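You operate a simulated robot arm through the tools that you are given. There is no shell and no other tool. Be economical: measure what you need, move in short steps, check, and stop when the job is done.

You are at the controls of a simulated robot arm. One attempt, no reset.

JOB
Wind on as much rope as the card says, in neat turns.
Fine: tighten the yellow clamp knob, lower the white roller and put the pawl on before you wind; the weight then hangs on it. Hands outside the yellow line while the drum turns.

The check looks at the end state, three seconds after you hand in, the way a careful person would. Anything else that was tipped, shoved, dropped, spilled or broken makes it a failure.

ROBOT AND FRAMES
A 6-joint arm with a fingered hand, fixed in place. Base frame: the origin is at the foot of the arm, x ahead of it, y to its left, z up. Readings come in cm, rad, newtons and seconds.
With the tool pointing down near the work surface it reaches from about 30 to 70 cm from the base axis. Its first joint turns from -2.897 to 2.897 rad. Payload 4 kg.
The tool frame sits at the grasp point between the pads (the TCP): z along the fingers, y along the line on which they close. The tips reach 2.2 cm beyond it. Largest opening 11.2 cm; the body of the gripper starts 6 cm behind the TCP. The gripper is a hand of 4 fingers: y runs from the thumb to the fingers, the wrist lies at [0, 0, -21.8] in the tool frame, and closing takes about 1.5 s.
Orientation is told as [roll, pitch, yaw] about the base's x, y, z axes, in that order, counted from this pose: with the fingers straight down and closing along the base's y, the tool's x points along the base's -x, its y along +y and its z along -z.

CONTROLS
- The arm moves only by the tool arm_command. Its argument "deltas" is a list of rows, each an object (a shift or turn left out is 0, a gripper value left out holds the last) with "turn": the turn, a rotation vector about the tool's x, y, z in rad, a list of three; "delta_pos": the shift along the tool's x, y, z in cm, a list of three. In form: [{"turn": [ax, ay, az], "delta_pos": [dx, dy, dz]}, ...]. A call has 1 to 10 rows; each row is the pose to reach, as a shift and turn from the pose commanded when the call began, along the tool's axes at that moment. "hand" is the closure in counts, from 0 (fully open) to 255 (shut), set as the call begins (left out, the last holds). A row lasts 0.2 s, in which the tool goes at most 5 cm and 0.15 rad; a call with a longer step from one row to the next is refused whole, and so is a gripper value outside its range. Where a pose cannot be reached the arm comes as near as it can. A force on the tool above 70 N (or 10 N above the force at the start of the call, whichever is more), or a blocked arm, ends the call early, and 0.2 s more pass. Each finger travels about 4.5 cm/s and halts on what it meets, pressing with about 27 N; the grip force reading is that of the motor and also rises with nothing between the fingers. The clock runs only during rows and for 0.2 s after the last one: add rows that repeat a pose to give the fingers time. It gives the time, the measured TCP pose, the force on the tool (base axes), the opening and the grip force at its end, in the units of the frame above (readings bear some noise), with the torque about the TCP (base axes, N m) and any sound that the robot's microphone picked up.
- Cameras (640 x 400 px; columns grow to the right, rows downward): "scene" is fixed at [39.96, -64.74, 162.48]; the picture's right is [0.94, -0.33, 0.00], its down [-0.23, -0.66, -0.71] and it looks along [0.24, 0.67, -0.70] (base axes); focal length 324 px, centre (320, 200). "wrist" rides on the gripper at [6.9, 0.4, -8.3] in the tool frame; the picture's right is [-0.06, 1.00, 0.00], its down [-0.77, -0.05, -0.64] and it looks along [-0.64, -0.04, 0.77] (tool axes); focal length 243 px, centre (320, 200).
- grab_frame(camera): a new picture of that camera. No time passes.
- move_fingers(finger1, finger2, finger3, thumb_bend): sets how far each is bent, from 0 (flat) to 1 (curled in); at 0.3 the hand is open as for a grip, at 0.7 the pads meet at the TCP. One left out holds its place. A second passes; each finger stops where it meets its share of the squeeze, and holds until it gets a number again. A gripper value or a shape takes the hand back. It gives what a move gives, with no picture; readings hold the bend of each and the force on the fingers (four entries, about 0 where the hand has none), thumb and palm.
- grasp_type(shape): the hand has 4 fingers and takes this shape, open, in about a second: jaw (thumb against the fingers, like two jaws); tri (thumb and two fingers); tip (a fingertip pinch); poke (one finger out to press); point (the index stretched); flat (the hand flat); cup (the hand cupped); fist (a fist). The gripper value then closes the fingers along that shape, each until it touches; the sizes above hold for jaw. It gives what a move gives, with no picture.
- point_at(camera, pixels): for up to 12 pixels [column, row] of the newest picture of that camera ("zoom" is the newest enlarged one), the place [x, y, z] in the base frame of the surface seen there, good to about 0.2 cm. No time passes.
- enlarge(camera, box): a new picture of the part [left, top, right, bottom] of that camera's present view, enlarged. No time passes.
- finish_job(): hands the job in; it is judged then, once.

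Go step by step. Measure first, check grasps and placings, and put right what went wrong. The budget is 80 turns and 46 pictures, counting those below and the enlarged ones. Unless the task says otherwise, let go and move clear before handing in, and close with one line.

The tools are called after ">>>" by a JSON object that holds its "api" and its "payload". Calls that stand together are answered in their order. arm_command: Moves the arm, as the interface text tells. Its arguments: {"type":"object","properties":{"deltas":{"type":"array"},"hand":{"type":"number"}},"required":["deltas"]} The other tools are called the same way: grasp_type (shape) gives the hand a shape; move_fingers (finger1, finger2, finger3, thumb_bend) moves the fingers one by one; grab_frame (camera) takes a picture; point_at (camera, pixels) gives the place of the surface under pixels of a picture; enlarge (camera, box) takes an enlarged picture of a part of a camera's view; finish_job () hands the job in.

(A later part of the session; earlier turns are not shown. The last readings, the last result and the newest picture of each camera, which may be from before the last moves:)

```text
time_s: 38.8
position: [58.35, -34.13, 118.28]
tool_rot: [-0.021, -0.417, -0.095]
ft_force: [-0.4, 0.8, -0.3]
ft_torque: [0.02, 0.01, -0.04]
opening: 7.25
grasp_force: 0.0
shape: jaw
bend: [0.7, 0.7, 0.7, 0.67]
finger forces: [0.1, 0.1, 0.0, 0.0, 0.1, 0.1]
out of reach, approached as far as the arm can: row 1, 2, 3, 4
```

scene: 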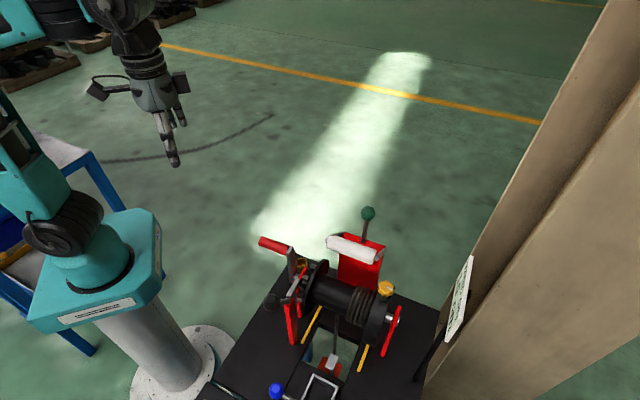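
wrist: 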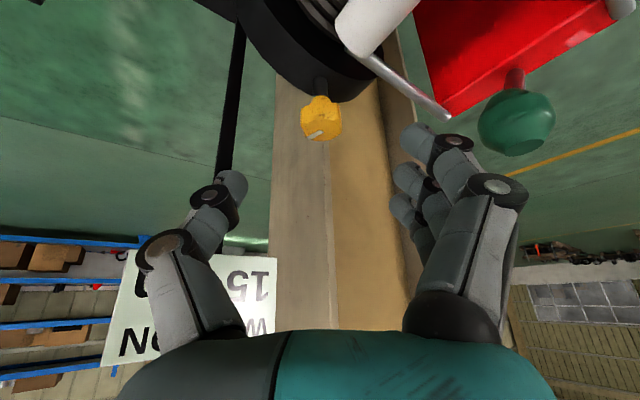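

The arm appears stuck in an awkward joint configuration (this same area was reachable before). I'll pull back toward the base to free it, then re-approach.

>>> {"api": "arm_command", "payload": {"deltas": [{"delta_pos": [3.5, 0.4, -1.5]}, {"delta_pos": [7, 0.8, -3], "turn": [0, 0.1, 0]}, {"delta_pos": [10.5, 1.2, -4.6], "turn": [0, 0.2, 0]}, {"delta_pos": [13.9, 1.56, -6.16], "turn": [0, 0.3, 0]}, {"delta_pos": [13.9, 1.56, -6.16], "turn": [0, 0.4, 0]}, {"delta_pos": [13.9, 1.56, -6.16], "turn": [0, 0.4, 0]}]}}

>>> {"api": "grab_frame", "payload": {"camera": "scene"}}

```text
time_s: 40.2
position: [43.31, -31.07, 118.15]
tool_rot: [-0.019, -0.016, -0.102]
ft_force: [-0.3, 0.4, -0.4]
ft_torque: [0.01, 0.04, 0.04]
opening: 7.21
grasp_force: 0.1
shape: jaw
bend: [0.7, 0.7, 0.7, 0.67]
finger forces: [0.0, 0.0, 0.1, 0.0, 0.1, 0.0]
out of reach, approached as far as the arm can: row 1, 2, 3, 4
```

```text
13 pictures are left
```

scene: 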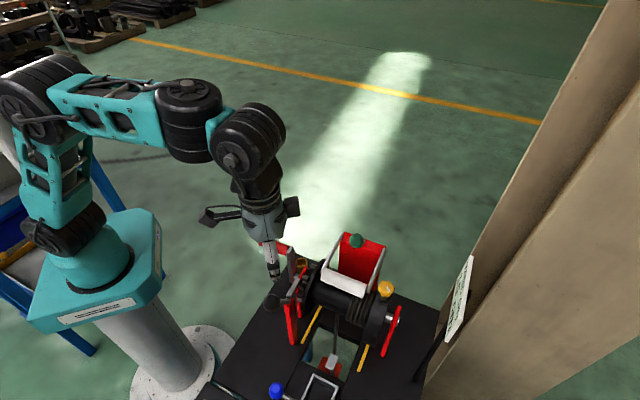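

Arm is back in a normal posture. Re-approaching the knob's pre-grasp pose from here.

>>> {"api": "arm_command", "payload": {"deltas": [{"delta_pos": [-4, -1, 0], "turn": [0, -0.12, 0]}, {"delta_pos": [-8.3, -2, 0], "turn": [0, -0.24, 0]}, {"delta_pos": [-12.5, -3, 0.5], "turn": [0, -0.36, 0]}, {"delta_pos": [-16.6, -4.1, 2.5], "turn": [0, -0.48, 0]}, {"delta_pos": [-16.6, -4.1, 6.5], "turn": [0, -0.48, 0]}, {"delta_pos": [-16.6, -4.1, 6.5], "turn": [0, -0.48, 0]}]}}

>>> {"api": "enlarge", "payload": {"camera": "wrist", "box": [220, 60, 420, 200]}}

```text
time_s: 41.6
position: [59.38, -36.99, 112.01]
tool_rot: [-0.023, -0.496, -0.096]
ft_force: [0.0, 0.2, -0.4]
ft_torque: [0.01, 0.01, -0.01]
opening: 7.24
grasp_force: 0.2
shape: jaw
bend: [0.7, 0.7, 0.7, 0.67]
finger forces: [0.0, 0.0, 0.0, 0.1, 0.1, 0.0]
```

```text
2.86 times, centred on (320, 130) of wrist
```

zoom: 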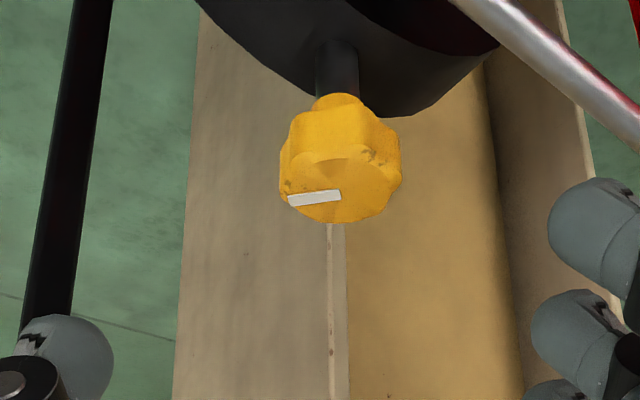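

Mark has turned ~40° clockwise. Advancing to grip again for the next stroke.

>>> {"api": "arm_command", "payload": {"deltas": [{"delta_pos": [0.1, 0.1, 4.6]}, {"delta_pos": [0.2, 0.1, 9.2]}, {"delta_pos": [0.2, 0.1, 9.2]}]}}

>>> {"api": "arm_command", "payload": {"deltas": [{}, {}, {}, {}, {}, {}, {}], "hand": 250}}

>>> {"api": "arm_command", "payload": {"deltas": [{"turn": [0.067, 0, 0.123]}, {"turn": [0.134, 0, 0.246]}, {"turn": [0.201, 0, 0.369]}, {"turn": [0.268, 0, 0.492]}, {"turn": [0.335, 0, 0.615]}, {"turn": [0.402, 0, 0.738]}, {"turn": [0.46, 0, 0.84]}, {"turn": [0.46, 0, 0.84]}]}}

```text
time_s: 42.4
position: [63.61, -37.41, 103.81]
tool_rot: [-0.022, -0.499, -0.093]
ft_force: [0.2, -0.3, -0.4]
ft_torque: [-0.01, -0.02, -0.01]
opening: 7.21
grasp_force: 0.2
shape: jaw
bend: [0.7, 0.7, 0.7, 0.67]
finger forces: [0.0, 0.0, 0.0, 0.0, 0.0, 0.0]
```

```text
time_s: 44.0
position: [63.62, -37.4, 103.75]
tool_rot: [-0.021, -0.496, -0.094]
ft_force: [6.9, -5.1, -12.6]
ft_torque: [0.08, 0.05, -0.03]
opening: 0.58
grasp_force: 27.5
shape: jaw
bend: [0.72, 0.72, 0.69, 0.71]
finger forces: [0.7, 8.9, 9.4, 0.0, 25.5, 0.1]
```

```text
time_s: 45.8
position: [63.58, -37.2, 103.82]
tool_rot: [-0.018, -0.513, -1.055]
ft_force: [-13.7, 5.2, -16.0]
ft_torque: [-0.03, 0.15, 0.09]
opening: 0.43
grasp_force: 27.2
shape: jaw
bend: [0.72, 0.73, 0.7, 0.72]
finger forces: [17.8, 7.1, 5.9, 0.0, 23.5, 0.0]
```

Another 0.96 rad stroke done. Looking at the mark while still gripped.

>>> {"api": "enlarge", "payload": {"camera": "scene", "box": [340, 240, 440, 330]}}

```text
4.44 times, centred on (390, 285) of scene
```

zoom: 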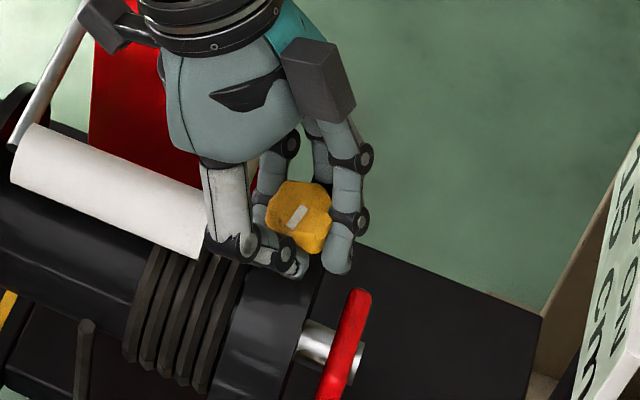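

The mark moved on ~70° more (about a quarter turn in total), still no hard stop. I'll open in place, rotate the hand back, regrip and do another stroke to feel the stop.

>>> {"api": "arm_command", "payload": {"deltas": [{}, {}, {}, {}, {}], "hand": 90}}

>>> {"api": "arm_command", "payload": {"deltas": [{"turn": [-0.067, 0, -0.123]}, {"turn": [-0.134, 0, -0.246]}, {"turn": [-0.201, 0, -0.369]}, {"turn": [-0.268, 0, -0.492]}, {"turn": [-0.335, 0, -0.615]}, {"turn": [-0.402, 0, -0.738]}, {"turn": [-0.46, 0, -0.84]}, {"turn": [-0.46, 0, -0.84]}]}}

>>> {"api": "arm_command", "payload": {"deltas": [{}, {}, {}, {}, {}, {}, {}], "hand": 250}}

>>> {"api": "enlarge", "payload": {"camera": "wrist", "box": [220, 80, 440, 260]}}

```text
time_s: 47.0
position: [63.68, -37.39, 103.94]
tool_rot: [-0.015, -0.515, -1.056]
ft_force: [-0.9, 0.0, 1.4]
ft_torque: [-0.01, 0.04, 0.0]
opening: 7.2
grasp_force: 0.2
shape: jaw
bend: [0.7, 0.7, 0.7, 0.67]
finger forces: [0.1, 0.0, 0.0, 0.1, 0.1, 0.0]
```

```text
time_s: 48.8
position: [63.5, -37.37, 103.92]
tool_rot: [-0.023, -0.497, -0.091]
ft_force: [-0.3, -0.1, 0.1]
ft_torque: [0.0, 0.01, 0.02]
opening: 7.23
grasp_force: 0.0
shape: jaw
bend: [0.7, 0.7, 0.7, 0.67]
finger forces: [0.0, 0.0, 0.0, 0.0, 0.0, 0.0]
```

```text
time_s: 50.4
position: [63.7, -37.33, 103.67]
tool_rot: [-0.02, -0.497, -0.094]
ft_force: [9.8, -8.4, -8.7]
ft_torque: [-0.06, 0.02, -0.11]
opening: 0.56
grasp_force: 27.1
shape: jaw
bend: [0.67, 0.73, 0.67, 0.72]
finger forces: [0.1, 8.8, 11.3, 0.1, 23.7, 0.0]
```

```text
2.22 times, centred on (330, 170) of wrist
```

zoom: 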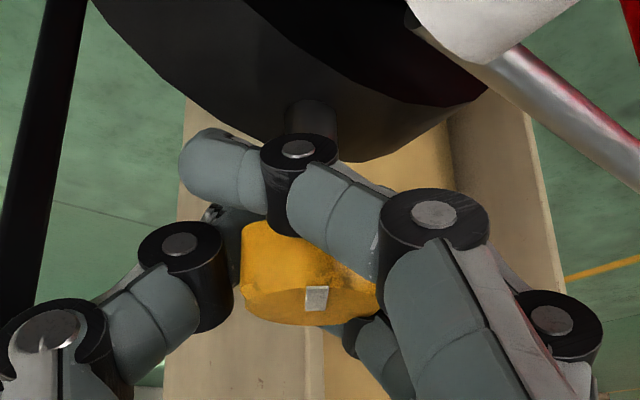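

The mark has advanced (now vertical in this view). Next clockwise stroke.

>>> {"api": "arm_command", "payload": {"deltas": [{"turn": [0.067, 0, 0.123]}, {"turn": [0.134, 0, 0.246]}, {"turn": [0.201, 0, 0.369]}, {"turn": [0.268, 0, 0.492]}, {"turn": [0.335, 0, 0.615]}, {"turn": [0.402, 0, 0.738]}, {"turn": [0.46, 0, 0.84]}, {"turn": [0.46, 0, 0.84]}]}}

>>> {"api": "arm_command", "payload": {"deltas": [{}, {}, {}, {}, {}], "hand": 90}}

>>> {"api": "arm_command", "payload": {"deltas": [{"turn": [-0.067, 0, -0.123]}, {"turn": [-0.134, 0, -0.246]}, {"turn": [-0.201, 0, -0.369]}, {"turn": [-0.268, 0, -0.492]}, {"turn": [-0.335, 0, -0.615]}, {"turn": [-0.402, 0, -0.738]}, {"turn": [-0.46, 0, -0.84]}, {"turn": [-0.46, 0, -0.84]}]}}

>>> {"api": "enlarge", "payload": {"camera": "wrist", "box": [220, 80, 440, 260]}}

```text
time_s: 52.2
position: [63.62, -37.35, 103.79]
tool_rot: [-0.017, -0.512, -1.055]
ft_force: [-9.2, -4.6, -19.6]
ft_torque: [-0.01, 0.07, 0.29]
opening: 0.39
grasp_force: 26.9
shape: jaw
bend: [0.7, 0.73, 0.69, 0.72]
finger forces: [17.1, 7.2, 6.2, 0.0, 24.3, 0.1]
```

```text
time_s: 53.4
position: [63.46, -37.14, 104.0]
tool_rot: [-0.016, -0.51, -1.056]
ft_force: [-35.1, 30.3, 6.4]
ft_torque: [0.35, 0.28, 0.22]
opening: 6.27
grasp_force: 0.0
shape: jaw
bend: [0.85, 0.7, 0.7, 0.67]
finger forces: [44.3, 0.0, 0.0, 0.1, 0.1, 0.0]
```

```text
time_s: 55.2
position: [63.63, -37.35, 103.85]
tool_rot: [-0.023, -0.496, -0.091]
ft_force: [0.0, -0.3, 0.5]
ft_torque: [-0.02, -0.01, -0.01]
opening: 7.21
grasp_force: 0.0
shape: jaw
bend: [0.7, 0.7, 0.7, 0.67]
finger forces: [0.0, 0.1, 0.0, 0.0, 0.0, 0.1]
```

```text
2.22 times, centred on (330, 170) of wrist
```

zoom: 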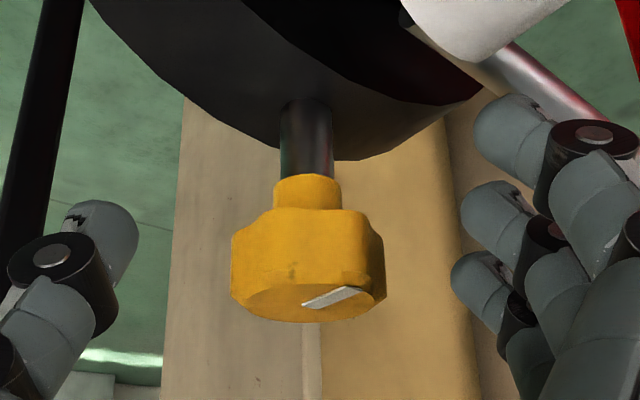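

The mark now points to +y – about 210° clockwise from the start, with torque beginning to rise (0.29 Nm). One more stroke, gripping slightly higher so no finger hooks under the knob.

>>> {"api": "arm_command", "payload": {"deltas": [{"delta_pos": [0.3, 0, -0.6]}, {"delta_pos": [0.3, 0, -0.6]}, {"delta_pos": [0.3, 0, -0.6]}, {"delta_pos": [0.3, 0, -0.6]}, {"delta_pos": [0.3, 0, -0.6]}, {"delta_pos": [0.3, 0, -0.6]}, {"delta_pos": [0.3, 0, -0.6]}, {"delta_pos": [0.3, 0, -0.6]}], "hand": 250}}

>>> {"api": "arm_command", "payload": {"deltas": [{"turn": [0.067, 0, 0.123]}, {"turn": [0.134, 0, 0.246]}, {"turn": [0.201, 0, 0.369]}, {"turn": [0.268, 0, 0.492]}]}}

>>> {"api": "arm_command", "payload": {"deltas": [{"turn": [0.067, 0, 0.123]}, {"turn": [0.134, 0, 0.246]}, {"turn": [0.192, 0, 0.35]}, {"turn": [0.192, 0, 0.35]}]}}

>>> {"api": "enlarge", "payload": {"camera": "scene", "box": [340, 240, 440, 330]}}

```text
time_s: 57.0
position: [63.11, -37.29, 104.26]
tool_rot: [-0.02, -0.495, -0.094]
ft_force: [4.5, -7.8, -4.5]
ft_torque: [-0.17, 0.05, 0.06]
opening: 1.29
grasp_force: 27.2
shape: jaw
bend: [0.67, 0.73, 0.72, 0.7]
finger forces: [0.0, 8.8, 8.8, 0.1, 25.1, 0.0]
```

```text
time_s: 58.0
position: [63.18, -37.27, 104.08]
tool_rot: [-0.019, -0.507, -0.654]
ft_force: [8.6, -2.7, -10.7]
ft_torque: [-0.07, 0.07, 0.58]
opening: 1.1
grasp_force: 26.5
shape: jaw
bend: [0.67, 0.73, 0.72, 0.7]
finger forces: [0.1, 14.9, 8.0, 0.0, 20.2, 0.0]
```

```text
time_s: 59.0
position: [63.05, -37.19, 104.19]
tool_rot: [-0.015, -0.513, -1.058]
ft_force: [5.4, -9.0, -12.0]
ft_torque: [-0.05, 0.09, 0.12]
opening: 0.98
grasp_force: 27.3
shape: jaw
bend: [0.68, 0.72, 0.73, 0.7]
finger forces: [3.4, 11.1, 5.4, 0.1, 16.1, 0.1]
```

```text
4.44 times, centred on (390, 285) of scene
```

zoom: 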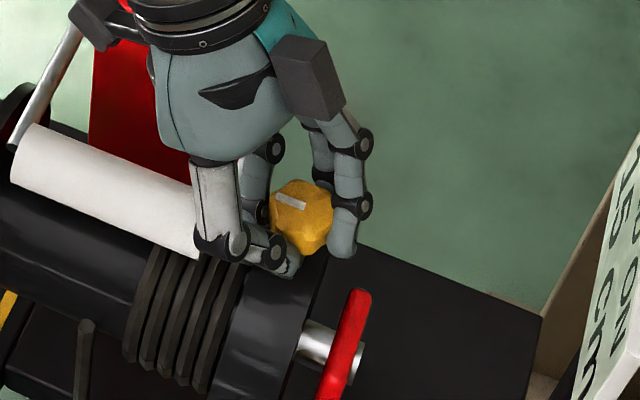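

The torque peaked at 0.58 Nm and then the fingers slipped; the mark is at the half-turn position and no longer advances, so the knob is tight. Releasing and backing straight out.

>>> {"api": "arm_command", "payload": {"deltas": [{}, {}, {}, {}, {}, {"delta_pos": [0, 0, -3]}, {"delta_pos": [0, 0, -6]}, {"delta_pos": [0, 0, -10]}, {"delta_pos": [0, 0, -10]}], "hand": 60}}

```text
time_s: 61.0
position: [60.78, -32.9, 112.99]
tool_rot: [-0.016, -0.513, -1.057]
ft_force: [-0.1, -0.6, -1.2]
ft_torque: [0.02, 0.03, 0.0]
opening: 8.53
grasp_force: 0.1
shape: jaw
bend: [0.62, 0.62, 0.62, 0.58]
finger forces: [0.0, 0.0, 0.0, 0.0, 0.1, 0.1]
```

Clear of the knob. Next the pawl's black ball at (41.4,-34.0,107.1): I'll straighten the tool, and come above it with the closing direction across the axis.

>>> {"api": "arm_command", "payload": {"deltas": [{"delta_pos": [0.1, -1.5, -3.5], "turn": [0, 0.128, 0]}, {"delta_pos": [0.3, -4.5, -6], "turn": [0, 0.256, 0]}, {"delta_pos": [0.5, -7, -8], "turn": [0, 0.384, 0]}, {"delta_pos": [0.62, -9.46, -9.54], "turn": [0, 0.513, 0]}, {"delta_pos": [0.62, -9.46, -9.54], "turn": [0, 0.513, 0]}]}}

>>> {"api": "arm_command", "payload": {"deltas": [{"delta_pos": [1.1, -2.7, 0], "turn": [0, 0, -0.1]}, {"delta_pos": [2.2, -5.3, 1], "turn": [0, 0, -0.2]}, {"delta_pos": [3.36, -7.98, 4], "turn": [0, 0, -0.267]}, {"delta_pos": [3.36, -7.98, 4], "turn": [0, 0, -0.267]}]}}

>>> {"api": "grab_frame", "payload": {"camera": "wrist"}}

```text
time_s: 62.2
position: [49.93, -32.87, 121.0]
tool_rot: [-0.016, 0.0, -1.064]
ft_force: [1.0, 0.3, -0.4]
ft_torque: [0.03, 0.0, 0.04]
opening: 8.55
grasp_force: 0.1
shape: jaw
bend: [0.62, 0.62, 0.62, 0.58]
finger forces: [0.0, 0.0, 0.0, 0.1, 0.0, 0.0]
out of reach, approached as far as the arm can: row 2, 3
```

```text
time_s: 63.2
position: [41.38, -33.94, 117.25]
tool_rot: [-0.013, 0.002, -0.798]
ft_force: [0.4, -0.7, 0.2]
ft_torque: [0.0, 0.0, 0.0]
opening: 8.53
grasp_force: 0.0
shape: jaw
bend: [0.62, 0.62, 0.62, 0.58]
finger forces: [0.1, 0.1, 0.0, 0.0, 0.1, 0.0]
```

```text
7 pictures are left
```

wrist: 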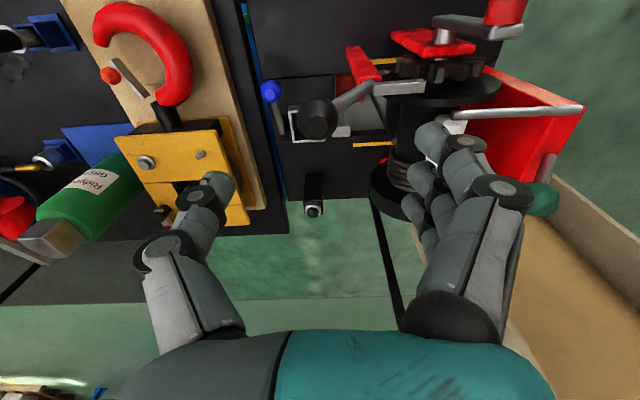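

The ball (317,119) lies right on the tool axis. Descending 10 cm, caging it, then swinging it toward the drum along its arc.

>>> {"api": "arm_command", "payload": {"deltas": [{"delta_pos": [0, 0, 4]}, {"delta_pos": [0, 0, 8]}, {"delta_pos": [0, 0, 10]}, {"delta_pos": [0, 0, 10]}]}}

>>> {"api": "arm_command", "payload": {"deltas": [{}, {}, {}, {}, {}, {}], "hand": 170}}

>>> {"api": "arm_command", "payload": {"deltas": [{"delta_pos": [0, 0.8, -0.35]}, {"delta_pos": [0, 1.5, -0.7]}, {"delta_pos": [0, 2.5, -1.0]}, {"delta_pos": [0, 3.5, -1.2]}, {"delta_pos": [0, 3.5, -1.2]}]}}

>>> {"api": "arm_command", "payload": {"deltas": [{"delta_pos": [0, 0.7, 0]}, {"delta_pos": [0, 1.4, 0.05]}, {"delta_pos": [0, 2.0, 0.1]}, {"delta_pos": [0, 2.0, 0.1]}]}}

```text
time_s: 64.2
position: [44.86, -37.09, 110.14]
tool_rot: [-0.014, 0.005, -0.796]
ft_force: [0.2, 0.2, -0.7]
ft_torque: [0.03, 0.01, 0.01]
opening: 8.57
grasp_force: 0.0
shape: jaw
bend: [0.62, 0.62, 0.62, 0.58]
finger forces: [0.0, 0.0, 0.0, 0.0, 0.1, 0.1]
out of reach, approached as far as the arm can: row 1, 2, 3, 4
```

```text
time_s: 65.6
position: [44.78, -37.03, 110.19]
tool_rot: [-0.015, 0.006, -0.795]
ft_force: [-0.1, -0.2, 0.7]
ft_torque: [0.02, 0.01, 0.05]
opening: 3.77
grasp_force: 0.2
shape: jaw
bend: [0.73, 0.73, 0.73, 0.7]
finger forces: [0.0, 0.0, 0.0, 0.0, 0.0, 0.0]
```

```text
time_s: 66.8
position: [47.35, -34.43, 111.34]
tool_rot: [-0.015, 0.004, -0.795]
ft_force: [0.9, 0.3, 1.0]
ft_torque: [-0.04, -0.01, -0.02]
opening: 3.74
grasp_force: 0.0
shape: jaw
bend: [0.73, 0.73, 0.73, 0.7]
finger forces: [0.1, 0.0, 0.0, 0.0, 0.1, 0.0]
```

```text
time_s: 67.8
position: [48.84, -33.06, 111.23]
tool_rot: [-0.014, 0.002, -0.796]
ft_force: [0.3, 0.8, -0.1]
ft_torque: [0.06, 0.03, -0.02]
opening: 3.8
grasp_force: 0.0
shape: jaw
bend: [0.73, 0.73, 0.73, 0.7]
finger forces: [0.1, 0.0, 0.0, 0.1, 0.1, 0.0]
```

The arm drifted ~4 cm off due to a joint limit (now at (48.8,-33.1,111.2), no contact felt). I'll return to a natural posture – up, back, yaw 0 – and check the ball there.

>>> {"api": "arm_command", "payload": {"deltas": [{"delta_pos": [0, 0, -4]}, {"delta_pos": [0, 0, -8]}, {"delta_pos": [3, -1, -11]}, {"delta_pos": [6, -2.5, -11], "turn": [0, 0, -0.14]}, {"delta_pos": [9, -4, -11], "turn": [0, 0, -0.28]}, {"delta_pos": [12, -5, -11], "turn": [0, 0, -0.42]}, {"delta_pos": [12, -5, -11], "turn": [0, 0, -0.56]}, {"delta_pos": [12, -5, -11], "turn": [0, 0, -0.7]}, {"delta_pos": [12, -5, -11], "turn": [0, 0, -0.8]}, {"delta_pos": [12, -5, -11], "turn": [0, 0, -0.8]}], "hand": 60}}

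```text
time_s: 70.0
position: [36.96, -27.89, 122.37]
tool_rot: [-0.007, 0.012, 0.005]
ft_force: [0.6, 0.5, 0.5]
ft_torque: [0.01, 0.01, 0.01]
opening: 8.55
grasp_force: 0.0
shape: jaw
bend: [0.62, 0.62, 0.62, 0.58]
finger forces: [0.0, 0.1, 0.0, 0.1, 0.0, 0.0]
```

Posture is natural again. Moving above the ball with yaw +0.777 (closing along the axis), stepwise.

>>> {"api": "arm_command", "payload": {"deltas": [{"delta_pos": [-1.4, -2, 0], "turn": [0, 0, -0.13]}, {"delta_pos": [-2.9, -4, 0], "turn": [0, 0, -0.26]}, {"delta_pos": [-4.4, -6.1, 0], "turn": [0, 0, -0.39]}, {"delta_pos": [-4.4, -6.1, 2], "turn": [0, 0, -0.52]}, {"delta_pos": [-4.4, -6.1, 4], "turn": [0, 0, -0.65]}, {"delta_pos": [-4.4, -6.1, 5], "turn": [0, 0, -0.777]}, {"delta_pos": [-4.4, -6.1, 5], "turn": [0, 0, -0.777]}]}}

```text
time_s: 71.6
position: [41.23, -34.09, 117.27]
tool_rot: [0.004, 0.014, 0.781]
ft_force: [0.1, 0.1, -0.1]
ft_torque: [0.01, 0.01, 0.01]
opening: 8.54
grasp_force: 0.1
shape: jaw
bend: [0.62, 0.62, 0.62, 0.58]
finger forces: [0.0, 0.1, 0.1, 0.0, 0.1, 0.0]
```

>>> {"api": "arm_command", "payload": {"deltas": [{"delta_pos": [0, 0, 3]}, {"delta_pos": [0, 0, 6]}]}}

```text
time_s: 72.2
position: [42.98, -35.73, 113.34]
tool_rot: [0.005, 0.016, 0.781]
ft_force: [-0.7, 0.9, -0.9]
ft_torque: [-0.02, -0.03, 0.03]
opening: 8.55
grasp_force: 0.0
shape: jaw
bend: [0.62, 0.62, 0.62, 0.58]
finger forces: [0.0, 0.0, 0.0, 0.0, 0.0, 0.0]
out of reach, approached as far as the arm can: row 1, 2
```

Lowering with a vertical tool drifts outward – a wrist limit; an outward tilt worked before. I'll go up, turn yaw to about -0.69 and then tilt ~0.4 rad outward.

>>> {"api": "arm_command", "payload": {"deltas": [{"delta_pos": [0, 0, -4], "turn": [0, 0, 0.0]}, {"delta_pos": [0, 0, -8.7], "turn": [0, 0, 0.147]}, {"delta_pos": [0.1, 2, -8.7], "turn": [0, 0, 0.294]}, {"delta_pos": [0.2, 4, -8.7], "turn": [0, 0, 0.441]}, {"delta_pos": [0.3, 5.8, -8.7], "turn": [0, 0, 0.588]}, {"delta_pos": [0.3, 5.8, -8.7], "turn": [0, 0, 0.735]}, {"delta_pos": [0.3, 5.8, -8.7], "turn": [0, 0, 0.882]}, {"delta_pos": [0.3, 5.8, -8.7], "turn": [0, 0, 1.029]}, {"delta_pos": [0.3, 5.8, -8.7], "turn": [0, 0, 1.176]}, {"delta_pos": [0.3, 5.8, -8.7], "turn": [0, 0, 1.323]}]}}

>>> {"api": "arm_command", "payload": {"deltas": [{"turn": [0, 0, 0.145]}, {"turn": [0, 0, 0.145]}]}}

>>> {"api": "arm_command", "payload": {"deltas": [{"turn": [0, -0.13, 0]}, {"turn": [0, -0.27, 0]}, {"turn": [0, -0.4, 0]}, {"turn": [0, -0.4, 0]}]}}

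```text
time_s: 74.4
position: [38.96, -31.72, 122.01]
tool_rot: [-0.013, 0.009, -0.544]
ft_force: [-0.6, 0.6, 0.0]
ft_torque: [0.0, 0.02, 0.02]
opening: 8.5
grasp_force: 0.0
shape: jaw
bend: [0.62, 0.62, 0.62, 0.58]
finger forces: [0.1, 0.1, 0.0, 0.0, 0.1, 0.1]
```

```text
time_s: 75.0
position: [38.91, -31.77, 121.97]
tool_rot: [-0.013, 0.005, -0.688]
ft_force: [0.1, -0.1, 0.2]
ft_torque: [-0.01, -0.02, 0.03]
opening: 8.56
grasp_force: 0.1
shape: jaw
bend: [0.62, 0.62, 0.62, 0.58]
finger forces: [0.0, 0.0, 0.0, 0.0, 0.0, 0.0]
```

```text
time_s: 76.0
position: [43.21, -35.62, 129.09]
tool_rot: [-0.012, -0.394, -0.684]
ft_force: [-0.9, 0.4, -0.9]
ft_torque: [-0.01, 0.01, -0.02]
opening: 8.51
grasp_force: 0.1
shape: jaw
bend: [0.62, 0.62, 0.62, 0.58]
finger forces: [0.0, 0.0, 0.0, 0.0, 0.0, 0.1]
out of reach, approached as far as the arm can: row 1, 2, 3, 4
```

Tilting now pushes the TCP outward, which suggests the wrist flipped into another posture during the knob stroke. One look at the arm to confirm.

>>> {"api": "grab_frame", "payload": {"camera": "scene"}}

```text
6 pictures are left
```

scene: 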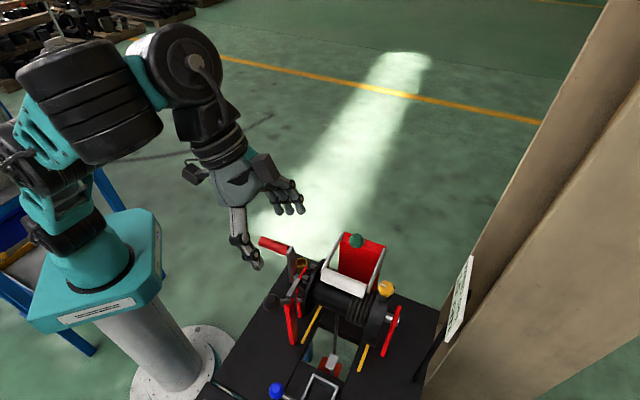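

The forearm is folded hard against the upper arm, so the elbow seems to have flipped when fully stretched. I'll swing to open space, stretch outward past reach, and come back to flip it again.

>>> {"api": "arm_command", "payload": {"deltas": [{"delta_pos": [0.3, 4.5, -0.5]}, {"delta_pos": [0.5, 9, -1]}, {"delta_pos": [0.8, 13.5, -1.5]}, {"delta_pos": [1.1, 18, -2]}, {"delta_pos": [1.4, 22.5, -2.5]}, {"delta_pos": [1.6, 27, -3]}, {"delta_pos": [1.9, 31.5, -3.5]}, {"delta_pos": [2.1, 36, -3.9]}, {"delta_pos": [2.3, 39.5, -4.2]}, {"delta_pos": [2.3, 39.5, -4.2]}]}}

>>> {"api": "arm_command", "payload": {"deltas": [{"delta_pos": [-3.5, 3, 1.5]}, {"delta_pos": [-7, 6, 3]}, {"delta_pos": [-10.5, 9, 4.5]}, {"delta_pos": [-14, 12, 6]}, {"delta_pos": [-17.5, 15, 7.5]}, {"delta_pos": [-21, 18, 9]}, {"delta_pos": [-21, 18, 9]}]}}

```text
time_s: 78.2
position: [60.96, -2.32, 129.7]
tool_rot: [-0.014, -0.395, -0.683]
ft_force: [1.4, 0.4, -0.5]
ft_torque: [0.03, -0.02, -0.01]
opening: 8.57
grasp_force: 0.1
shape: jaw
bend: [0.62, 0.62, 0.62, 0.58]
finger forces: [0.0, 0.0, 0.0, 0.1, 0.1, 0.0]
out of reach, approached as far as the arm can: row 7, 8, 9, 10
```

```text
time_s: 79.8
position: [63.59, -1.94, 125.78]
tool_rot: [-0.012, -0.397, -0.681]
ft_force: [1.0, -0.7, -0.5]
ft_torque: [-0.03, 0.01, -0.02]
opening: 8.55
grasp_force: 0.0
shape: jaw
bend: [0.62, 0.62, 0.62, 0.58]
finger forces: [0.1, 0.1, 0.1, 0.0, 0.0, 0.0]
out of reach, approached as far as the arm can: row 1, 2, 3, 4, 5, 6, 7
```

Stretched to the limit. Now coming back inward, untilting, and returning over the pawl ball to test lowering.

>>> {"api": "arm_command", "payload": {"deltas": [{"delta_pos": [3.6, -3.2, -1.5], "turn": [0, 0.08, 0]}, {"delta_pos": [7.2, -6.3, -3], "turn": [0, 0.16, 0]}, {"delta_pos": [10.7, -9.5, -4.5], "turn": [0, 0.24, 0]}, {"delta_pos": [14.3, -12.6, -6], "turn": [0, 0.32, 0]}, {"delta_pos": [17.9, -15.8, -7.45], "turn": [0, 0.397, 0]}, {"delta_pos": [17.9, -15.8, -7.45], "turn": [0, 0.397, 0]}]}}

>>> {"api": "arm_command", "payload": {"deltas": [{"delta_pos": [-2.85, -2.84, 0]}, {"delta_pos": [-5.7, -5.7, 0]}, {"delta_pos": [-8.55, -8.5, 0]}, {"delta_pos": [-11.4, -11.35, 0]}, {"delta_pos": [-14.25, -14.2, 1.5]}, {"delta_pos": [-17.1, -17, 3]}, {"delta_pos": [-20, -19.9, 5]}, {"delta_pos": [-22.8, -22.7, 8]}, {"delta_pos": [-22.8, -22.7, 8]}]}}

>>> {"api": "arm_command", "payload": {"deltas": [{"delta_pos": [0, 0, 1.5]}, {"delta_pos": [0, 0, 3]}, {"delta_pos": [0, 0, 3]}]}}

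```text
refused: row 1 steps farther than a row can; nothing moved
```

```text
time_s: 81.8
position: [60.83, -29.49, 123.75]
tool_rot: [-0.014, -0.396, -0.68]
ft_force: [-0.8, 0.1, -0.6]
ft_torque: [0.0, 0.0, 0.0]
opening: 8.53
grasp_force: 0.1
shape: jaw
bend: [0.62, 0.62, 0.62, 0.58]
finger forces: [0.1, 0.0, 0.1, 0.0, 0.0, 0.1]
out of reach, approached as far as the arm can: row 1, 2, 3, 4, 5, 6, 7, 8, 9
```

```text
time_s: 82.6
position: [61.72, -30.2, 120.81]
tool_rot: [-0.014, -0.396, -0.68]
ft_force: [0.3, -0.4, -0.2]
ft_torque: [-0.04, 0.01, -0.02]
opening: 8.52
grasp_force: 0.0
shape: jaw
bend: [0.62, 0.62, 0.62, 0.58]
finger forces: [0.0, 0.1, 0.0, 0.0, 0.0, 0.0]
```

One call was refused (step too long), so I'm now at (61.7,-30.2,120.8). I'll test reaching inward/down to a pose that was reachable at the start.

>>> {"api": "arm_command", "payload": {"deltas": [{"delta_pos": [2.8, -1.1, 1.6]}, {"delta_pos": [5.6, -2.2, 3.2]}, {"delta_pos": [8.5, -3.3, 4.9]}, {"delta_pos": [8.5, -3.3, 4.9]}]}}

```text
time_s: 83.6
position: [58.57, -30.97, 115.13]
tool_rot: [-0.013, -0.396, -0.682]
ft_force: [0.1, 0.1, 0.4]
ft_torque: [0.03, 0.0, -0.01]
opening: 8.55
grasp_force: 0.2
shape: jaw
bend: [0.62, 0.62, 0.62, 0.58]
finger forces: [0.0, 0.1, 0.0, 0.0, 0.0, 0.1]
out of reach, approached as far as the arm can: row 2, 3, 4
```

Still restricted, so I'll repeat the stretch more strongly (far beyond reach) in open space and come straight back.

>>> {"api": "arm_command", "payload": {"deltas": [{"delta_pos": [-2.1, 3.5, -1.6]}, {"delta_pos": [-4.2, 7, -3.2]}, {"delta_pos": [-6.3, 10.5, -4.8]}, {"delta_pos": [-8.4, 14, -6.4]}, {"delta_pos": [-10.5, 17.5, -8]}, {"delta_pos": [-13, 20, -7]}, {"delta_pos": [-16, 22, -5]}, {"delta_pos": [-19, 24, -3]}, {"delta_pos": [-22, 26, -1]}, {"delta_pos": [-25, 28, 1]}]}}

>>> {"api": "arm_command", "payload": {"deltas": [{"delta_pos": [2.5, -3, -1]}, {"delta_pos": [5, -6, -2]}, {"delta_pos": [7.5, -9, -3]}, {"delta_pos": [10, -12, -4]}]}}

```text
time_s: 85.8
position: [64.64, -19.59, 119.95]
tool_rot: [-0.012, -0.394, -0.683]
ft_force: [0.6, -0.6, 0.3]
ft_torque: [0.01, 0.02, 0.02]
opening: 8.56
grasp_force: 0.2
shape: jaw
bend: [0.62, 0.62, 0.62, 0.58]
finger forces: [0.1, 0.1, 0.2, 0.0, 0.0, 0.1]
out of reach, approached as far as the arm can: row 2, 3, 4, 5, 6, 7, 8, 9, 10
```

```text
time_s: 86.8
position: [54.99, -24.24, 124.86]
tool_rot: [-0.016, -0.389, -0.682]
ft_force: [0.2, -0.7, 0.5]
ft_torque: [0.0, -0.01, 0.02]
opening: 8.56
grasp_force: 0.1
shape: jaw
bend: [0.62, 0.62, 0.62, 0.58]
finger forces: [0.0, 0.0, 0.0, 0.1, 0.1, 0.1]
out of reach, approached as far as the arm can: row 2, 3, 4
```

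Still on the same inner boundary. I'll go back all the way to the starting pose (tool vertical, yaw 0) to see whether that is reachable and restores the posture.

>>> {"api": "arm_command", "payload": {"deltas": [{"delta_pos": [3.4, -0.5, -2.2], "turn": [0, 0.056, 0]}, {"delta_pos": [6.8, -0.9, -4.4], "turn": [0, 0.112, 0]}, {"delta_pos": [10.2, -1.4, -6.6], "turn": [0, 0.168, 0]}, {"delta_pos": [13.5, -1.9, -8.7], "turn": [0, 0.224, 0]}, {"delta_pos": [16.9, -2.4, -10.9], "turn": [0, 0.28, 0]}, {"delta_pos": [20.3, -2.8, -13.1], "turn": [0, 0.336, 0]}, {"delta_pos": [23.7, -3.3, -15.3], "turn": [0, 0.39, 0]}, {"delta_pos": [23.7, -3.3, -15.3], "turn": [0, 0.39, 0]}]}}

```text
time_s: 88.6
position: [31.41, -9.05, 129.57]
tool_rot: [-0.014, -0.003, -0.685]
ft_force: [-0.1, 0.8, 0.1]
ft_torque: [-0.01, 0.01, -0.01]
opening: 8.54
grasp_force: 0.1
shape: jaw
bend: [0.62, 0.62, 0.62, 0.58]
finger forces: [0.0, 0.0, 0.1, 0.0, 0.1, 0.0]
out of reach, approached as far as the arm can: row 1, 2, 3, 4, 5
```

The start pose is reachable, so the limit belongs to the wrist posture. The posture that worked arose on the stretch with yaw +0.777, so I'll replay that: first yaw 0 at (31.4,-29.3,123).

>>> {"api": "arm_command", "payload": {"deltas": [{"delta_pos": [-2.5, -3.1, 1], "turn": [0, 0, -0.137]}, {"delta_pos": [-5.1, -6.2, 2], "turn": [0, 0, -0.274]}, {"delta_pos": [-7.7, -9.3, 3.5], "turn": [0, 0, -0.411]}, {"delta_pos": [-10.2, -12.5, 5], "turn": [0, 0, -0.548]}, {"delta_pos": [-12.8, -15.6, 6.6], "turn": [0, 0, -0.685]}, {"delta_pos": [-12.8, -15.6, 6.6], "turn": [0, 0, -0.685]}]}}

>>> {"api": "arm_command", "payload": {"deltas": [{"delta_pos": [-4.3, 0.86, 0], "turn": [0, 0, -0.11]}, {"delta_pos": [-8.6, 1.7, 0], "turn": [0, 0, -0.22]}, {"delta_pos": [-12.9, 2.6, 0], "turn": [0, 0, -0.33]}, {"delta_pos": [-17.2, 3.4, 0], "turn": [0, 0, -0.44]}, {"delta_pos": [-21.5, 4.3, 0], "turn": [0, 0, -0.55]}, {"delta_pos": [-25.8, 5.2, 0], "turn": [0, 0, -0.66]}, {"delta_pos": [-30.1, 6.0, 0], "turn": [0, 0, -0.777]}, {"delta_pos": [-34.5, 6.9, 0], "turn": [0, 0, -0.777]}, {"delta_pos": [-34.5, 6.9, 3.5], "turn": [0, 0, -0.777]}]}}

>>> {"api": "arm_command", "payload": {"deltas": [{"turn": [0.1, -0.05, 0]}, {"turn": [0.2, -0.1, 0]}, {"turn": [0.31, -0.157, 0]}, {"turn": [0.31, -0.157, 0]}]}}

```text
time_s: 90.0
position: [33.04, -29.13, 124.14]
tool_rot: [0.012, -0.002, -0.001]
ft_force: [-0.9, 0.8, -1.0]
ft_torque: [-0.03, 0.02, 0.01]
opening: 8.56
grasp_force: 0.0
shape: jaw
bend: [0.62, 0.62, 0.62, 0.58]
finger forces: [0.1, 0.0, 0.0, 0.0, 0.0, 0.1]
out of reach, approached as far as the arm can: row 4, 5, 6
```

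```text
time_s: 92.0
position: [59.54, -20.99, 118.41]
tool_rot: [-0.006, 0.013, 0.776]
ft_force: [-0.3, -0.4, -0.1]
ft_torque: [0.04, 0.0, 0.0]
opening: 8.55
grasp_force: 0.1
shape: jaw
bend: [0.62, 0.62, 0.62, 0.58]
finger forces: [0.0, 0.1, 0.0, 0.0, 0.0, 0.0]
out of reach, approached as far as the arm can: row 6, 7, 8, 9
```

```text
time_s: 93.0
position: [60.13, -21.16, 118.77]
tool_rot: [-0.314, -0.141, 0.801]
ft_force: [-0.4, -0.1, 0.0]
ft_torque: [-0.01, 0.03, 0.01]
opening: 8.56
grasp_force: 0.1
shape: jaw
bend: [0.62, 0.62, 0.62, 0.58]
finger forces: [0.0, 0.1, 0.0, 0.0, 0.0, 0.1]
out of reach, approached as far as the arm can: row 3, 4
```

The former pose is no longer reachable, confirming a flipped wrist. I'll un-flip it deliberately: swing the tool sideways past the singular direction and come back on the other side, in open space. First, tilt inward and move to open space.

>>> {"api": "arm_command", "payload": {"deltas": [{"delta_pos": [0.35, 3.1, -2.3], "turn": [-0.089, 0.045, 0]}, {"delta_pos": [0.7, 6.2, -4.6], "turn": [-0.179, 0.09, 0]}, {"delta_pos": [1.05, 9.3, -7], "turn": [-0.268, 0.135, 0]}, {"delta_pos": [1.4, 12.4, -9.3], "turn": [-0.357, 0.18, 0]}, {"delta_pos": [1.75, 15.5, -11.6], "turn": [-0.447, 0.225, 0]}, {"delta_pos": [2.1, 18.6, -13.9], "turn": [-0.536, 0.27, 0]}, {"delta_pos": [2.1, 18.6, -13.9], "turn": [-0.536, 0.27, 0]}]}}

>>> {"api": "arm_command", "payload": {"deltas": [{"delta_pos": [-2.5, 1.76, -0.22], "turn": [-0.0789, -0.1163, -0.0355]}, {"delta_pos": [-4.88, 3.57, -0.86], "turn": [-0.1578, -0.2326, -0.071]}, {"delta_pos": [-7.1, 5.4, -1.91], "turn": [-0.2366, -0.3489, -0.1066]}, {"delta_pos": [-9.11, 7.2, -3.35], "turn": [-0.3155, -0.4652, -0.1421]}, {"delta_pos": [-10.86, 8.94, -5.15], "turn": [-0.3944, -0.5815, -0.1776]}, {"delta_pos": [-12.33, 10.59, -7.28], "turn": [-0.4733, -0.6977, -0.2132]}, {"delta_pos": [-13.48, 12.1, -9.68], "turn": [-0.5522, -0.814, -0.2487]}, {"delta_pos": [-14.29, 13.45, -12.31], "turn": [-0.631, -0.9303, -0.2842]}, {"delta_pos": [-14.73, 14.6, -15.11], "turn": [-0.7099, -1.0466, -0.3197]}, {"delta_pos": [-14.81, 15.54, -18.02], "turn": [-0.7888, -1.1629, -0.3553]}]}}

```text
time_s: 94.6
position: [42.03, -8.12, 125.71]
tool_rot: [0.222, 0.126, 0.787]
ft_force: [-0.8, -0.8, -0.8]
ft_torque: [-0.01, 0.01, -0.01]
opening: 8.54
grasp_force: 0.0
shape: jaw
bend: [0.62, 0.62, 0.62, 0.58]
finger forces: [0.1, 0.0, 0.1, 0.1, 0.0, 0.0]
```

```text
time_s: 96.8
position: [31.39, 35.04, 151.81]
tool_rot: [0.761, -0.845, 0.44]
ft_force: [-1.0, -1.0, 0.0]
ft_torque: [-0.05, -0.03, -0.06]
opening: 8.53
grasp_force: 0.1
shape: jaw
bend: [0.62, 0.62, 0.62, 0.58]
finger forces: [0.1, 0.0, 0.0, 0.0, 0.1, 0.0]
out of reach, approached as far as the arm can: row 1, 2, 3, 4, 5, 6, 7, 8, 9, 10
```

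The left side is blocked by a joint stop (the arm swung away instead). I'll return to vertical in front, then try the same trick to the right side.

>>> {"api": "arm_command", "payload": {"deltas": [{"delta_pos": [2.36, -3.05, -2.47], "turn": [0.089, 0.064, 0.0717]}, {"delta_pos": [4.72, -6.1, -4.94], "turn": [0.178, 0.128, 0.1434]}, {"delta_pos": [7.08, -9.15, -7.41], "turn": [0.267, 0.192, 0.2151]}, {"delta_pos": [9.44, -12.2, -9.88], "turn": [0.356, 0.256, 0.2868]}, {"delta_pos": [11.8, -15.25, -12.35], "turn": [0.445, 0.32, 0.3585]}, {"delta_pos": [14.16, -18.3, -14.82], "turn": [0.534, 0.384, 0.4302]}, {"delta_pos": [16.52, -21.35, -17.29], "turn": [0.623, 0.448, 0.5019]}, {"delta_pos": [18.88, -24.4, -19.76], "turn": [0.712, 0.512, 0.5736]}, {"delta_pos": [21.24, -27.45, -22.23], "turn": [0.801, 0.576, 0.6453]}, {"delta_pos": [23.6, -30.5, -24.7], "turn": [0.89, 0.64, 0.717]}]}}

>>> {"api": "arm_command", "payload": {"deltas": [{}, {}]}}

```text
time_s: 99.0
position: [36.08, -5.82, 132.16]
tool_rot: [-0.007, 0.0, -0.004]
ft_force: [0.5, 0.6, 0.4]
ft_torque: [0.03, -0.01, 0.0]
opening: 8.55
grasp_force: 0.1
shape: jaw
bend: [0.62, 0.62, 0.62, 0.58]
finger forces: [0.1, 0.1, 0.1, 0.0, 0.0, 0.0]
out of reach, approached as far as the arm can: row 1, 2, 3
```

```text
time_s: 99.6
position: [36.18, -5.71, 132.24]
tool_rot: [-0.007, -0.001, -0.002]
ft_force: [-0.1, -0.5, -0.2]
ft_torque: [0.03, 0.01, 0.0]
opening: 8.56
grasp_force: 0.0
shape: jaw
bend: [0.62, 0.62, 0.62, 0.58]
finger forces: [0.0, 0.0, 0.0, 0.0, 0.1, 0.0]
```

Vertical again at the front. Quick test whether lowering near the base works from this posture.

>>> {"api": "arm_command", "payload": {"deltas": [{"delta_pos": [-2, 0, 4.4]}, {"delta_pos": [-4, 0, 8.8]}, {"delta_pos": [-6, 0, 13]}, {"delta_pos": [-8, 0, 17]}, {"delta_pos": [-8, 0, 20]}, {"delta_pos": [-8, 0, 20]}]}}

```text
time_s: 101.0
position: [49.75, -6.78, 119.89]
tool_rot: [-0.008, 0.0, 0.001]
ft_force: [-0.8, 0.0, 1.2]
ft_torque: [0.03, 0.01, -0.01]
opening: 8.57
grasp_force: 0.2
shape: jaw
bend: [0.62, 0.62, 0.62, 0.58]
finger forces: [0.0, 0.0, 0.0, 0.0, 0.1, 0.1]
out of reach, approached as far as the arm can: row 1, 2, 3, 4, 5, 6
```

Still restricted. Now rolling the tool to the right side (toward -y), slightly inward of tangential.

>>> {"api": "arm_command", "payload": {"deltas": [{"delta_pos": [1.1, -3.0, -2.2], "turn": [0.138, 0.0504, 0]}, {"delta_pos": [2.2, -5.93, -4.9], "turn": [0.276, 0.101, 0]}, {"delta_pos": [3.2, -8.74, -8.1], "turn": [0.414, 0.151, 0]}, {"delta_pos": [4.15, -11.36, -9.7], "turn": [0.552, 0.202, 0]}, {"delta_pos": [5.0, -13.73, -11.6], "turn": [0.69, 0.252, 0]}, {"delta_pos": [5.8, -15.8, -13.9], "turn": [0.828, 0.302, 0]}, {"delta_pos": [6.4, -17.54, -16.6], "turn": [0.966, 0.353, 0]}, {"delta_pos": [6.9, -18.9, -19.4], "turn": [1.104, 0.403, 0]}, {"delta_pos": [7.25, -19.85, -22.5], "turn": [1.242, 0.454, 0]}, {"delta_pos": [7.44, -20.36, -25.6], "turn": [1.38, 0.504, 0]}]}}

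```text
time_s: 103.2
position: [13.41, -39.09, 156.9]
tool_rot: [-1.147, 0.284, -0.032]
ft_force: [1.0, -4.9, -2.1]
ft_torque: [0.0, 0.04, -0.09]
opening: 8.58
grasp_force: 0.1
shape: jaw
bend: [0.62, 0.62, 0.62, 0.58]
finger forces: [0.1, 0.0, 0.0, 0.1, 0.1, 0.0]
out of reach, approached as far as the arm can: row 3, 4, 5, 6, 7, 8, 9, 10
```

The distance data now clearly point to a flipped elbow (only 73–82 cm shoulder-to-wrist is allowed). It must cross through straight: I'll return to the open front, stretch straight out far beyond reach, and retract to a near, low test pose.

>>> {"api": "arm_command", "payload": {"deltas": [{"delta_pos": [-2.71, 2.65, -2.72], "turn": [-0.1134, -0.027, 0.0135]}, {"delta_pos": [-5.42, 5.3, -5.44], "turn": [-0.2268, -0.054, 0.027]}, {"delta_pos": [-8.13, 7.95, -8.16], "turn": [-0.3402, -0.081, 0.0405]}, {"delta_pos": [-10.84, 10.6, -10.88], "turn": [-0.4536, -0.108, 0.054]}, {"delta_pos": [-13.55, 13.25, -13.6], "turn": [-0.567, -0.135, 0.0675]}, {"delta_pos": [-16.26, 15.9, -16.32], "turn": [-0.6804, -0.162, 0.081]}, {"delta_pos": [-18.97, 18.55, -19.04], "turn": [-0.7938, -0.189, 0.0945]}, {"delta_pos": [-21.68, 21.2, -21.76], "turn": [-0.9072, -0.216, 0.108]}, {"delta_pos": [-24.39, 23.85, -24.48], "turn": [-1.0206, -0.243, 0.1215]}, {"delta_pos": [-27.1, 26.5, -27.2], "turn": [-1.134, -0.27, 0.135]}]}}

>>> {"api": "arm_command", "payload": {"deltas": [{"delta_pos": [-4.9, 0, 0]}, {"delta_pos": [-9.8, 0, 0]}, {"delta_pos": [-14.7, 0, 0]}, {"delta_pos": [-19.6, 0, 0]}, {"delta_pos": [-24.5, 0, 0]}, {"delta_pos": [-29.4, 0, 0]}, {"delta_pos": [-34.3, 0, 0]}, {"delta_pos": [-39.2, 0, 0]}, {"delta_pos": [-44.1, 0, 0]}, {"delta_pos": [-49, 0, 0]}]}}

>>> {"api": "arm_command", "payload": {"deltas": [{"delta_pos": [4.5, 0, 1.5]}, {"delta_pos": [9, 0, 3]}, {"delta_pos": [13.5, 0, 4.5]}, {"delta_pos": [18, 0, 6]}, {"delta_pos": [22, 0, 8]}, {"delta_pos": [22, 0, 8]}]}}

```text
time_s: 105.4
position: [36.43, -3.52, 137.03]
tool_rot: [-0.013, -0.006, 0.002]
ft_force: [-0.1, 0.3, 0.6]
ft_torque: [0.02, -0.02, 0.0]
opening: 8.59
grasp_force: 0.1
shape: jaw
bend: [0.62, 0.62, 0.62, 0.58]
finger forces: [0.0, 0.0, 0.0, 0.0, 0.0, 0.1]
out of reach, approached as far as the arm can: row 1, 2, 3, 4, 5, 6, 7, 8
```

```text
time_s: 107.6
position: [60.22, 0.97, 123.49]
tool_rot: [-0.012, -0.01, -0.005]
ft_force: [-1.7, -2.4, 1.6]
ft_torque: [0.25, -0.13, 0.03]
opening: 8.59
grasp_force: 0.1
shape: jaw
bend: [0.62, 0.62, 0.62, 0.58]
finger forces: [0.0, 0.0, 0.0, 0.0, 0.1, 0.1]
out of reach, approached as far as the arm can: row 2, 3, 4, 5, 6, 7, 8, 9, 10
```

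```text
time_s: 109.0
position: [43.26, 1.44, 124.51]
tool_rot: [-0.013, -0.005, 0.001]
ft_force: [0.3, 0.2, -0.9]
ft_torque: [-0.04, -0.01, 0.02]
opening: 8.55
grasp_force: 0.3
shape: jaw
bend: [0.62, 0.62, 0.62, 0.58]
finger forces: [0.1, 0.0, 0.1, 0.0, 0.0, 0.1]
out of reach, approached as far as the arm can: row 3, 4, 5, 6
```

Still in the same state. The flip arose in the knob stroke, so I'll replay that exact motion at the same radius but 30° further left, in free space.

>>> {"api": "arm_command", "payload": {"deltas": [{"delta_pos": [-4.5, 0, 0], "turn": [0, -0.08, 0]}, {"delta_pos": [-9, 0, 0], "turn": [0, -0.16, 0]}, {"delta_pos": [-13.4, 0, 1], "turn": [0, -0.24, 0]}, {"delta_pos": [-17.8, 0, 3], "turn": [0, -0.32, 0]}, {"delta_pos": [-22.2, 0, 5], "turn": [0, -0.4, 0]}, {"delta_pos": [-26.3, 0, 7.5], "turn": [0, -0.5, 0]}, {"delta_pos": [-26.7, 0, 12], "turn": [0, -0.5, 0]}, {"delta_pos": [-26.7, 0, 12], "turn": [0, -0.5, 0]}]}}

>>> {"api": "arm_command", "payload": {"deltas": [{"delta_pos": [0, 0, 4.6]}, {"delta_pos": [0, 0, 9]}, {"delta_pos": [0, 0, 9]}]}}

>>> {"api": "arm_command", "payload": {"deltas": [{"turn": [0.067, 0, 0.123]}, {"turn": [0.134, 0, 0.246]}, {"turn": [0.201, 0, 0.369]}, {"turn": [0.268, 0, 0.492]}, {"turn": [0.335, 0, 0.615]}, {"turn": [0.402, 0, 0.738]}, {"turn": [0.46, 0, 0.84]}, {"turn": [0.527, 0, 0.963]}]}}

```text
time_s: 110.8
position: [70.46, 0.28, 116.61]
tool_rot: [0.01, -0.47, 0.006]
ft_force: [-0.5, -0.5, -0.4]
ft_torque: [0.02, -0.02, 0.0]
opening: 8.57
grasp_force: 0.2
shape: jaw
bend: [0.62, 0.62, 0.62, 0.58]
finger forces: [0.0, 0.1, 0.0, 0.1, 0.1, 0.0]
out of reach, approached as far as the arm can: row 6, 7, 8
```

```text
time_s: 111.6
position: [75.6, 0.42, 109.08]
tool_rot: [-0.017, -0.522, 0.008]
ft_force: [-0.6, 1.0, -9.2]
ft_torque: [-0.07, -0.51, 0.01]
opening: 8.56
grasp_force: 0.0
shape: jaw
bend: [0.62, 0.62, 0.62, 0.58]
finger forces: [0.0, 0.0, 0.0, 0.0, 0.0, 0.1]
out of reach, approached as far as the arm can: row 1, 2
```

```text
time_s: 113.4
position: [67.87, 5.03, 103.21]
tool_rot: [0.0, -0.518, -1.041]
ft_force: [-0.3, -1.3, 0.2]
ft_torque: [0.07, 0.01, 0.01]
opening: 8.57
grasp_force: 0.1
shape: jaw
bend: [0.62, 0.62, 0.62, 0.58]
finger forces: [0.0, 0.0, 0.1, 0.0, 0.0, 0.0]
out of reach, approached as far as the arm can: row 4, 5, 6, 7, 8
```

There was a jerk during that stretch, perhaps a posture change. Testing by pulling inward to (50,2,111) with the tool vertical.

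>>> {"api": "arm_command", "payload": {"deltas": [{"delta_pos": [0.3, -3.4, -2.5], "turn": [0, 0.1, 0]}, {"delta_pos": [0.7, -6.8, -5], "turn": [0, 0.2, 0]}, {"delta_pos": [1, -10.2, -7], "turn": [0, 0.3, 0]}, {"delta_pos": [1.4, -13.6, -9], "turn": [0, 0.41, 0]}, {"delta_pos": [1.7, -17, -10.2], "turn": [0, 0.52, 0]}, {"delta_pos": [1.7, -17, -10.2], "turn": [0, 0.52, 0]}]}}

```text
time_s: 114.8
position: [49.97, 1.9, 111.2]
tool_rot: [-0.002, 0.007, -1.036]
ft_force: [-0.3, 0.1, -0.4]
ft_torque: [-0.02, 0.0, -0.02]
opening: 8.57
grasp_force: 0.0
shape: jaw
bend: [0.62, 0.62, 0.62, 0.58]
finger forces: [0.0, 0.0, 0.1, 0.2, 0.1, 0.1]
```

That worked without any reach limit – posture restored. Moving over the pawl ball (41.4,-34.0) and descending part way.

>>> {"api": "arm_command", "payload": {"deltas": [{"delta_pos": [0, 0, -4]}, {"delta_pos": [-3.6, -3, -6]}, {"delta_pos": [-7, -6.3, -6]}, {"delta_pos": [-10.3, -9.6, -6], "turn": [0, 0, -0.06]}, {"delta_pos": [-13.6, -12.9, -6], "turn": [0, 0, -0.12]}, {"delta_pos": [-16.9, -16.2, -6], "turn": [0, 0, -0.18]}, {"delta_pos": [-20.2, -19.5, -6], "turn": [0, 0, -0.246]}, {"delta_pos": [-23.5, -22.7, -6], "turn": [0, 0, -0.246]}, {"delta_pos": [-26.5, -25.7, -6], "turn": [0, 0, -0.246]}, {"delta_pos": [-26.5, -25.7, -6], "turn": [0, 0, -0.246]}]}}

>>> {"api": "arm_command", "payload": {"deltas": [{"delta_pos": [0, 0, 2]}, {"delta_pos": [0, 0, 4]}, {"delta_pos": [0, 0, 4]}]}}

```text
refused: row 2 steps farther than a row can; nothing moved
```

```text
time_s: 115.6
position: [49.98, 1.92, 107.3]
tool_rot: [-0.001, 0.004, -1.037]
ft_force: [0.1, -0.7, 0.1]
ft_torque: [0.02, 0.01, 0.04]
opening: 8.56
grasp_force: 0.0
shape: jaw
bend: [0.62, 0.62, 0.62, 0.58]
finger forces: [0.0, 0.0, 0.1, 0.1, 0.0, 0.0]
```

The first call was refused (step too long) and it only lowered 4 cm in free space. Resending properly, one move.

>>> {"api": "arm_command", "payload": {"deltas": [{"delta_pos": [0, 0, -4.7]}, {"delta_pos": [-0.5, -0.5, -9.3]}, {"delta_pos": [-3.8, -3.7, -10]}, {"delta_pos": [-7.1, -6.9, -10], "turn": [0, 0, -0.06]}, {"delta_pos": [-10.4, -10.1, -10], "turn": [0, 0, -0.12]}, {"delta_pos": [-13.7, -13.3, -10], "turn": [0, 0, -0.18]}, {"delta_pos": [-17, -16.5, -10], "turn": [0, 0, -0.246]}, {"delta_pos": [-20.3, -19.7, -10], "turn": [0, 0, -0.246]}, {"delta_pos": [-23.5, -22.8, -10], "turn": [0, 0, -0.246]}, {"delta_pos": [-26.5, -25.7, -10], "turn": [0, 0, -0.246]}]}}

>>> {"api": "arm_command", "payload": {"deltas": [{}, {"delta_pos": [0, 0, 2]}, {"delta_pos": [0, 0, 4]}, {"delta_pos": [0, 0, 4]}]}}

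```text
time_s: 117.8
position: [41.39, -34.06, 117.25]
tool_rot: [0.0, 0.004, -0.788]
ft_force: [0.6, 0.0, 1.0]
ft_torque: [-0.03, -0.02, -0.01]
opening: 8.55
grasp_force: 0.0
shape: jaw
bend: [0.62, 0.62, 0.62, 0.58]
finger forces: [0.0, 0.0, 0.0, 0.1, 0.0, 0.1]
```

```text
time_s: 118.8
position: [41.36, -33.99, 113.2]
tool_rot: [0.0, 0.006, -0.79]
ft_force: [0.0, -0.3, -0.5]
ft_torque: [0.0, 0.0, 0.03]
opening: 8.59
grasp_force: 0.0
shape: jaw
bend: [0.62, 0.62, 0.62, 0.58]
finger forces: [0.1, 0.0, 0.0, 0.0, 0.0, 0.0]
```

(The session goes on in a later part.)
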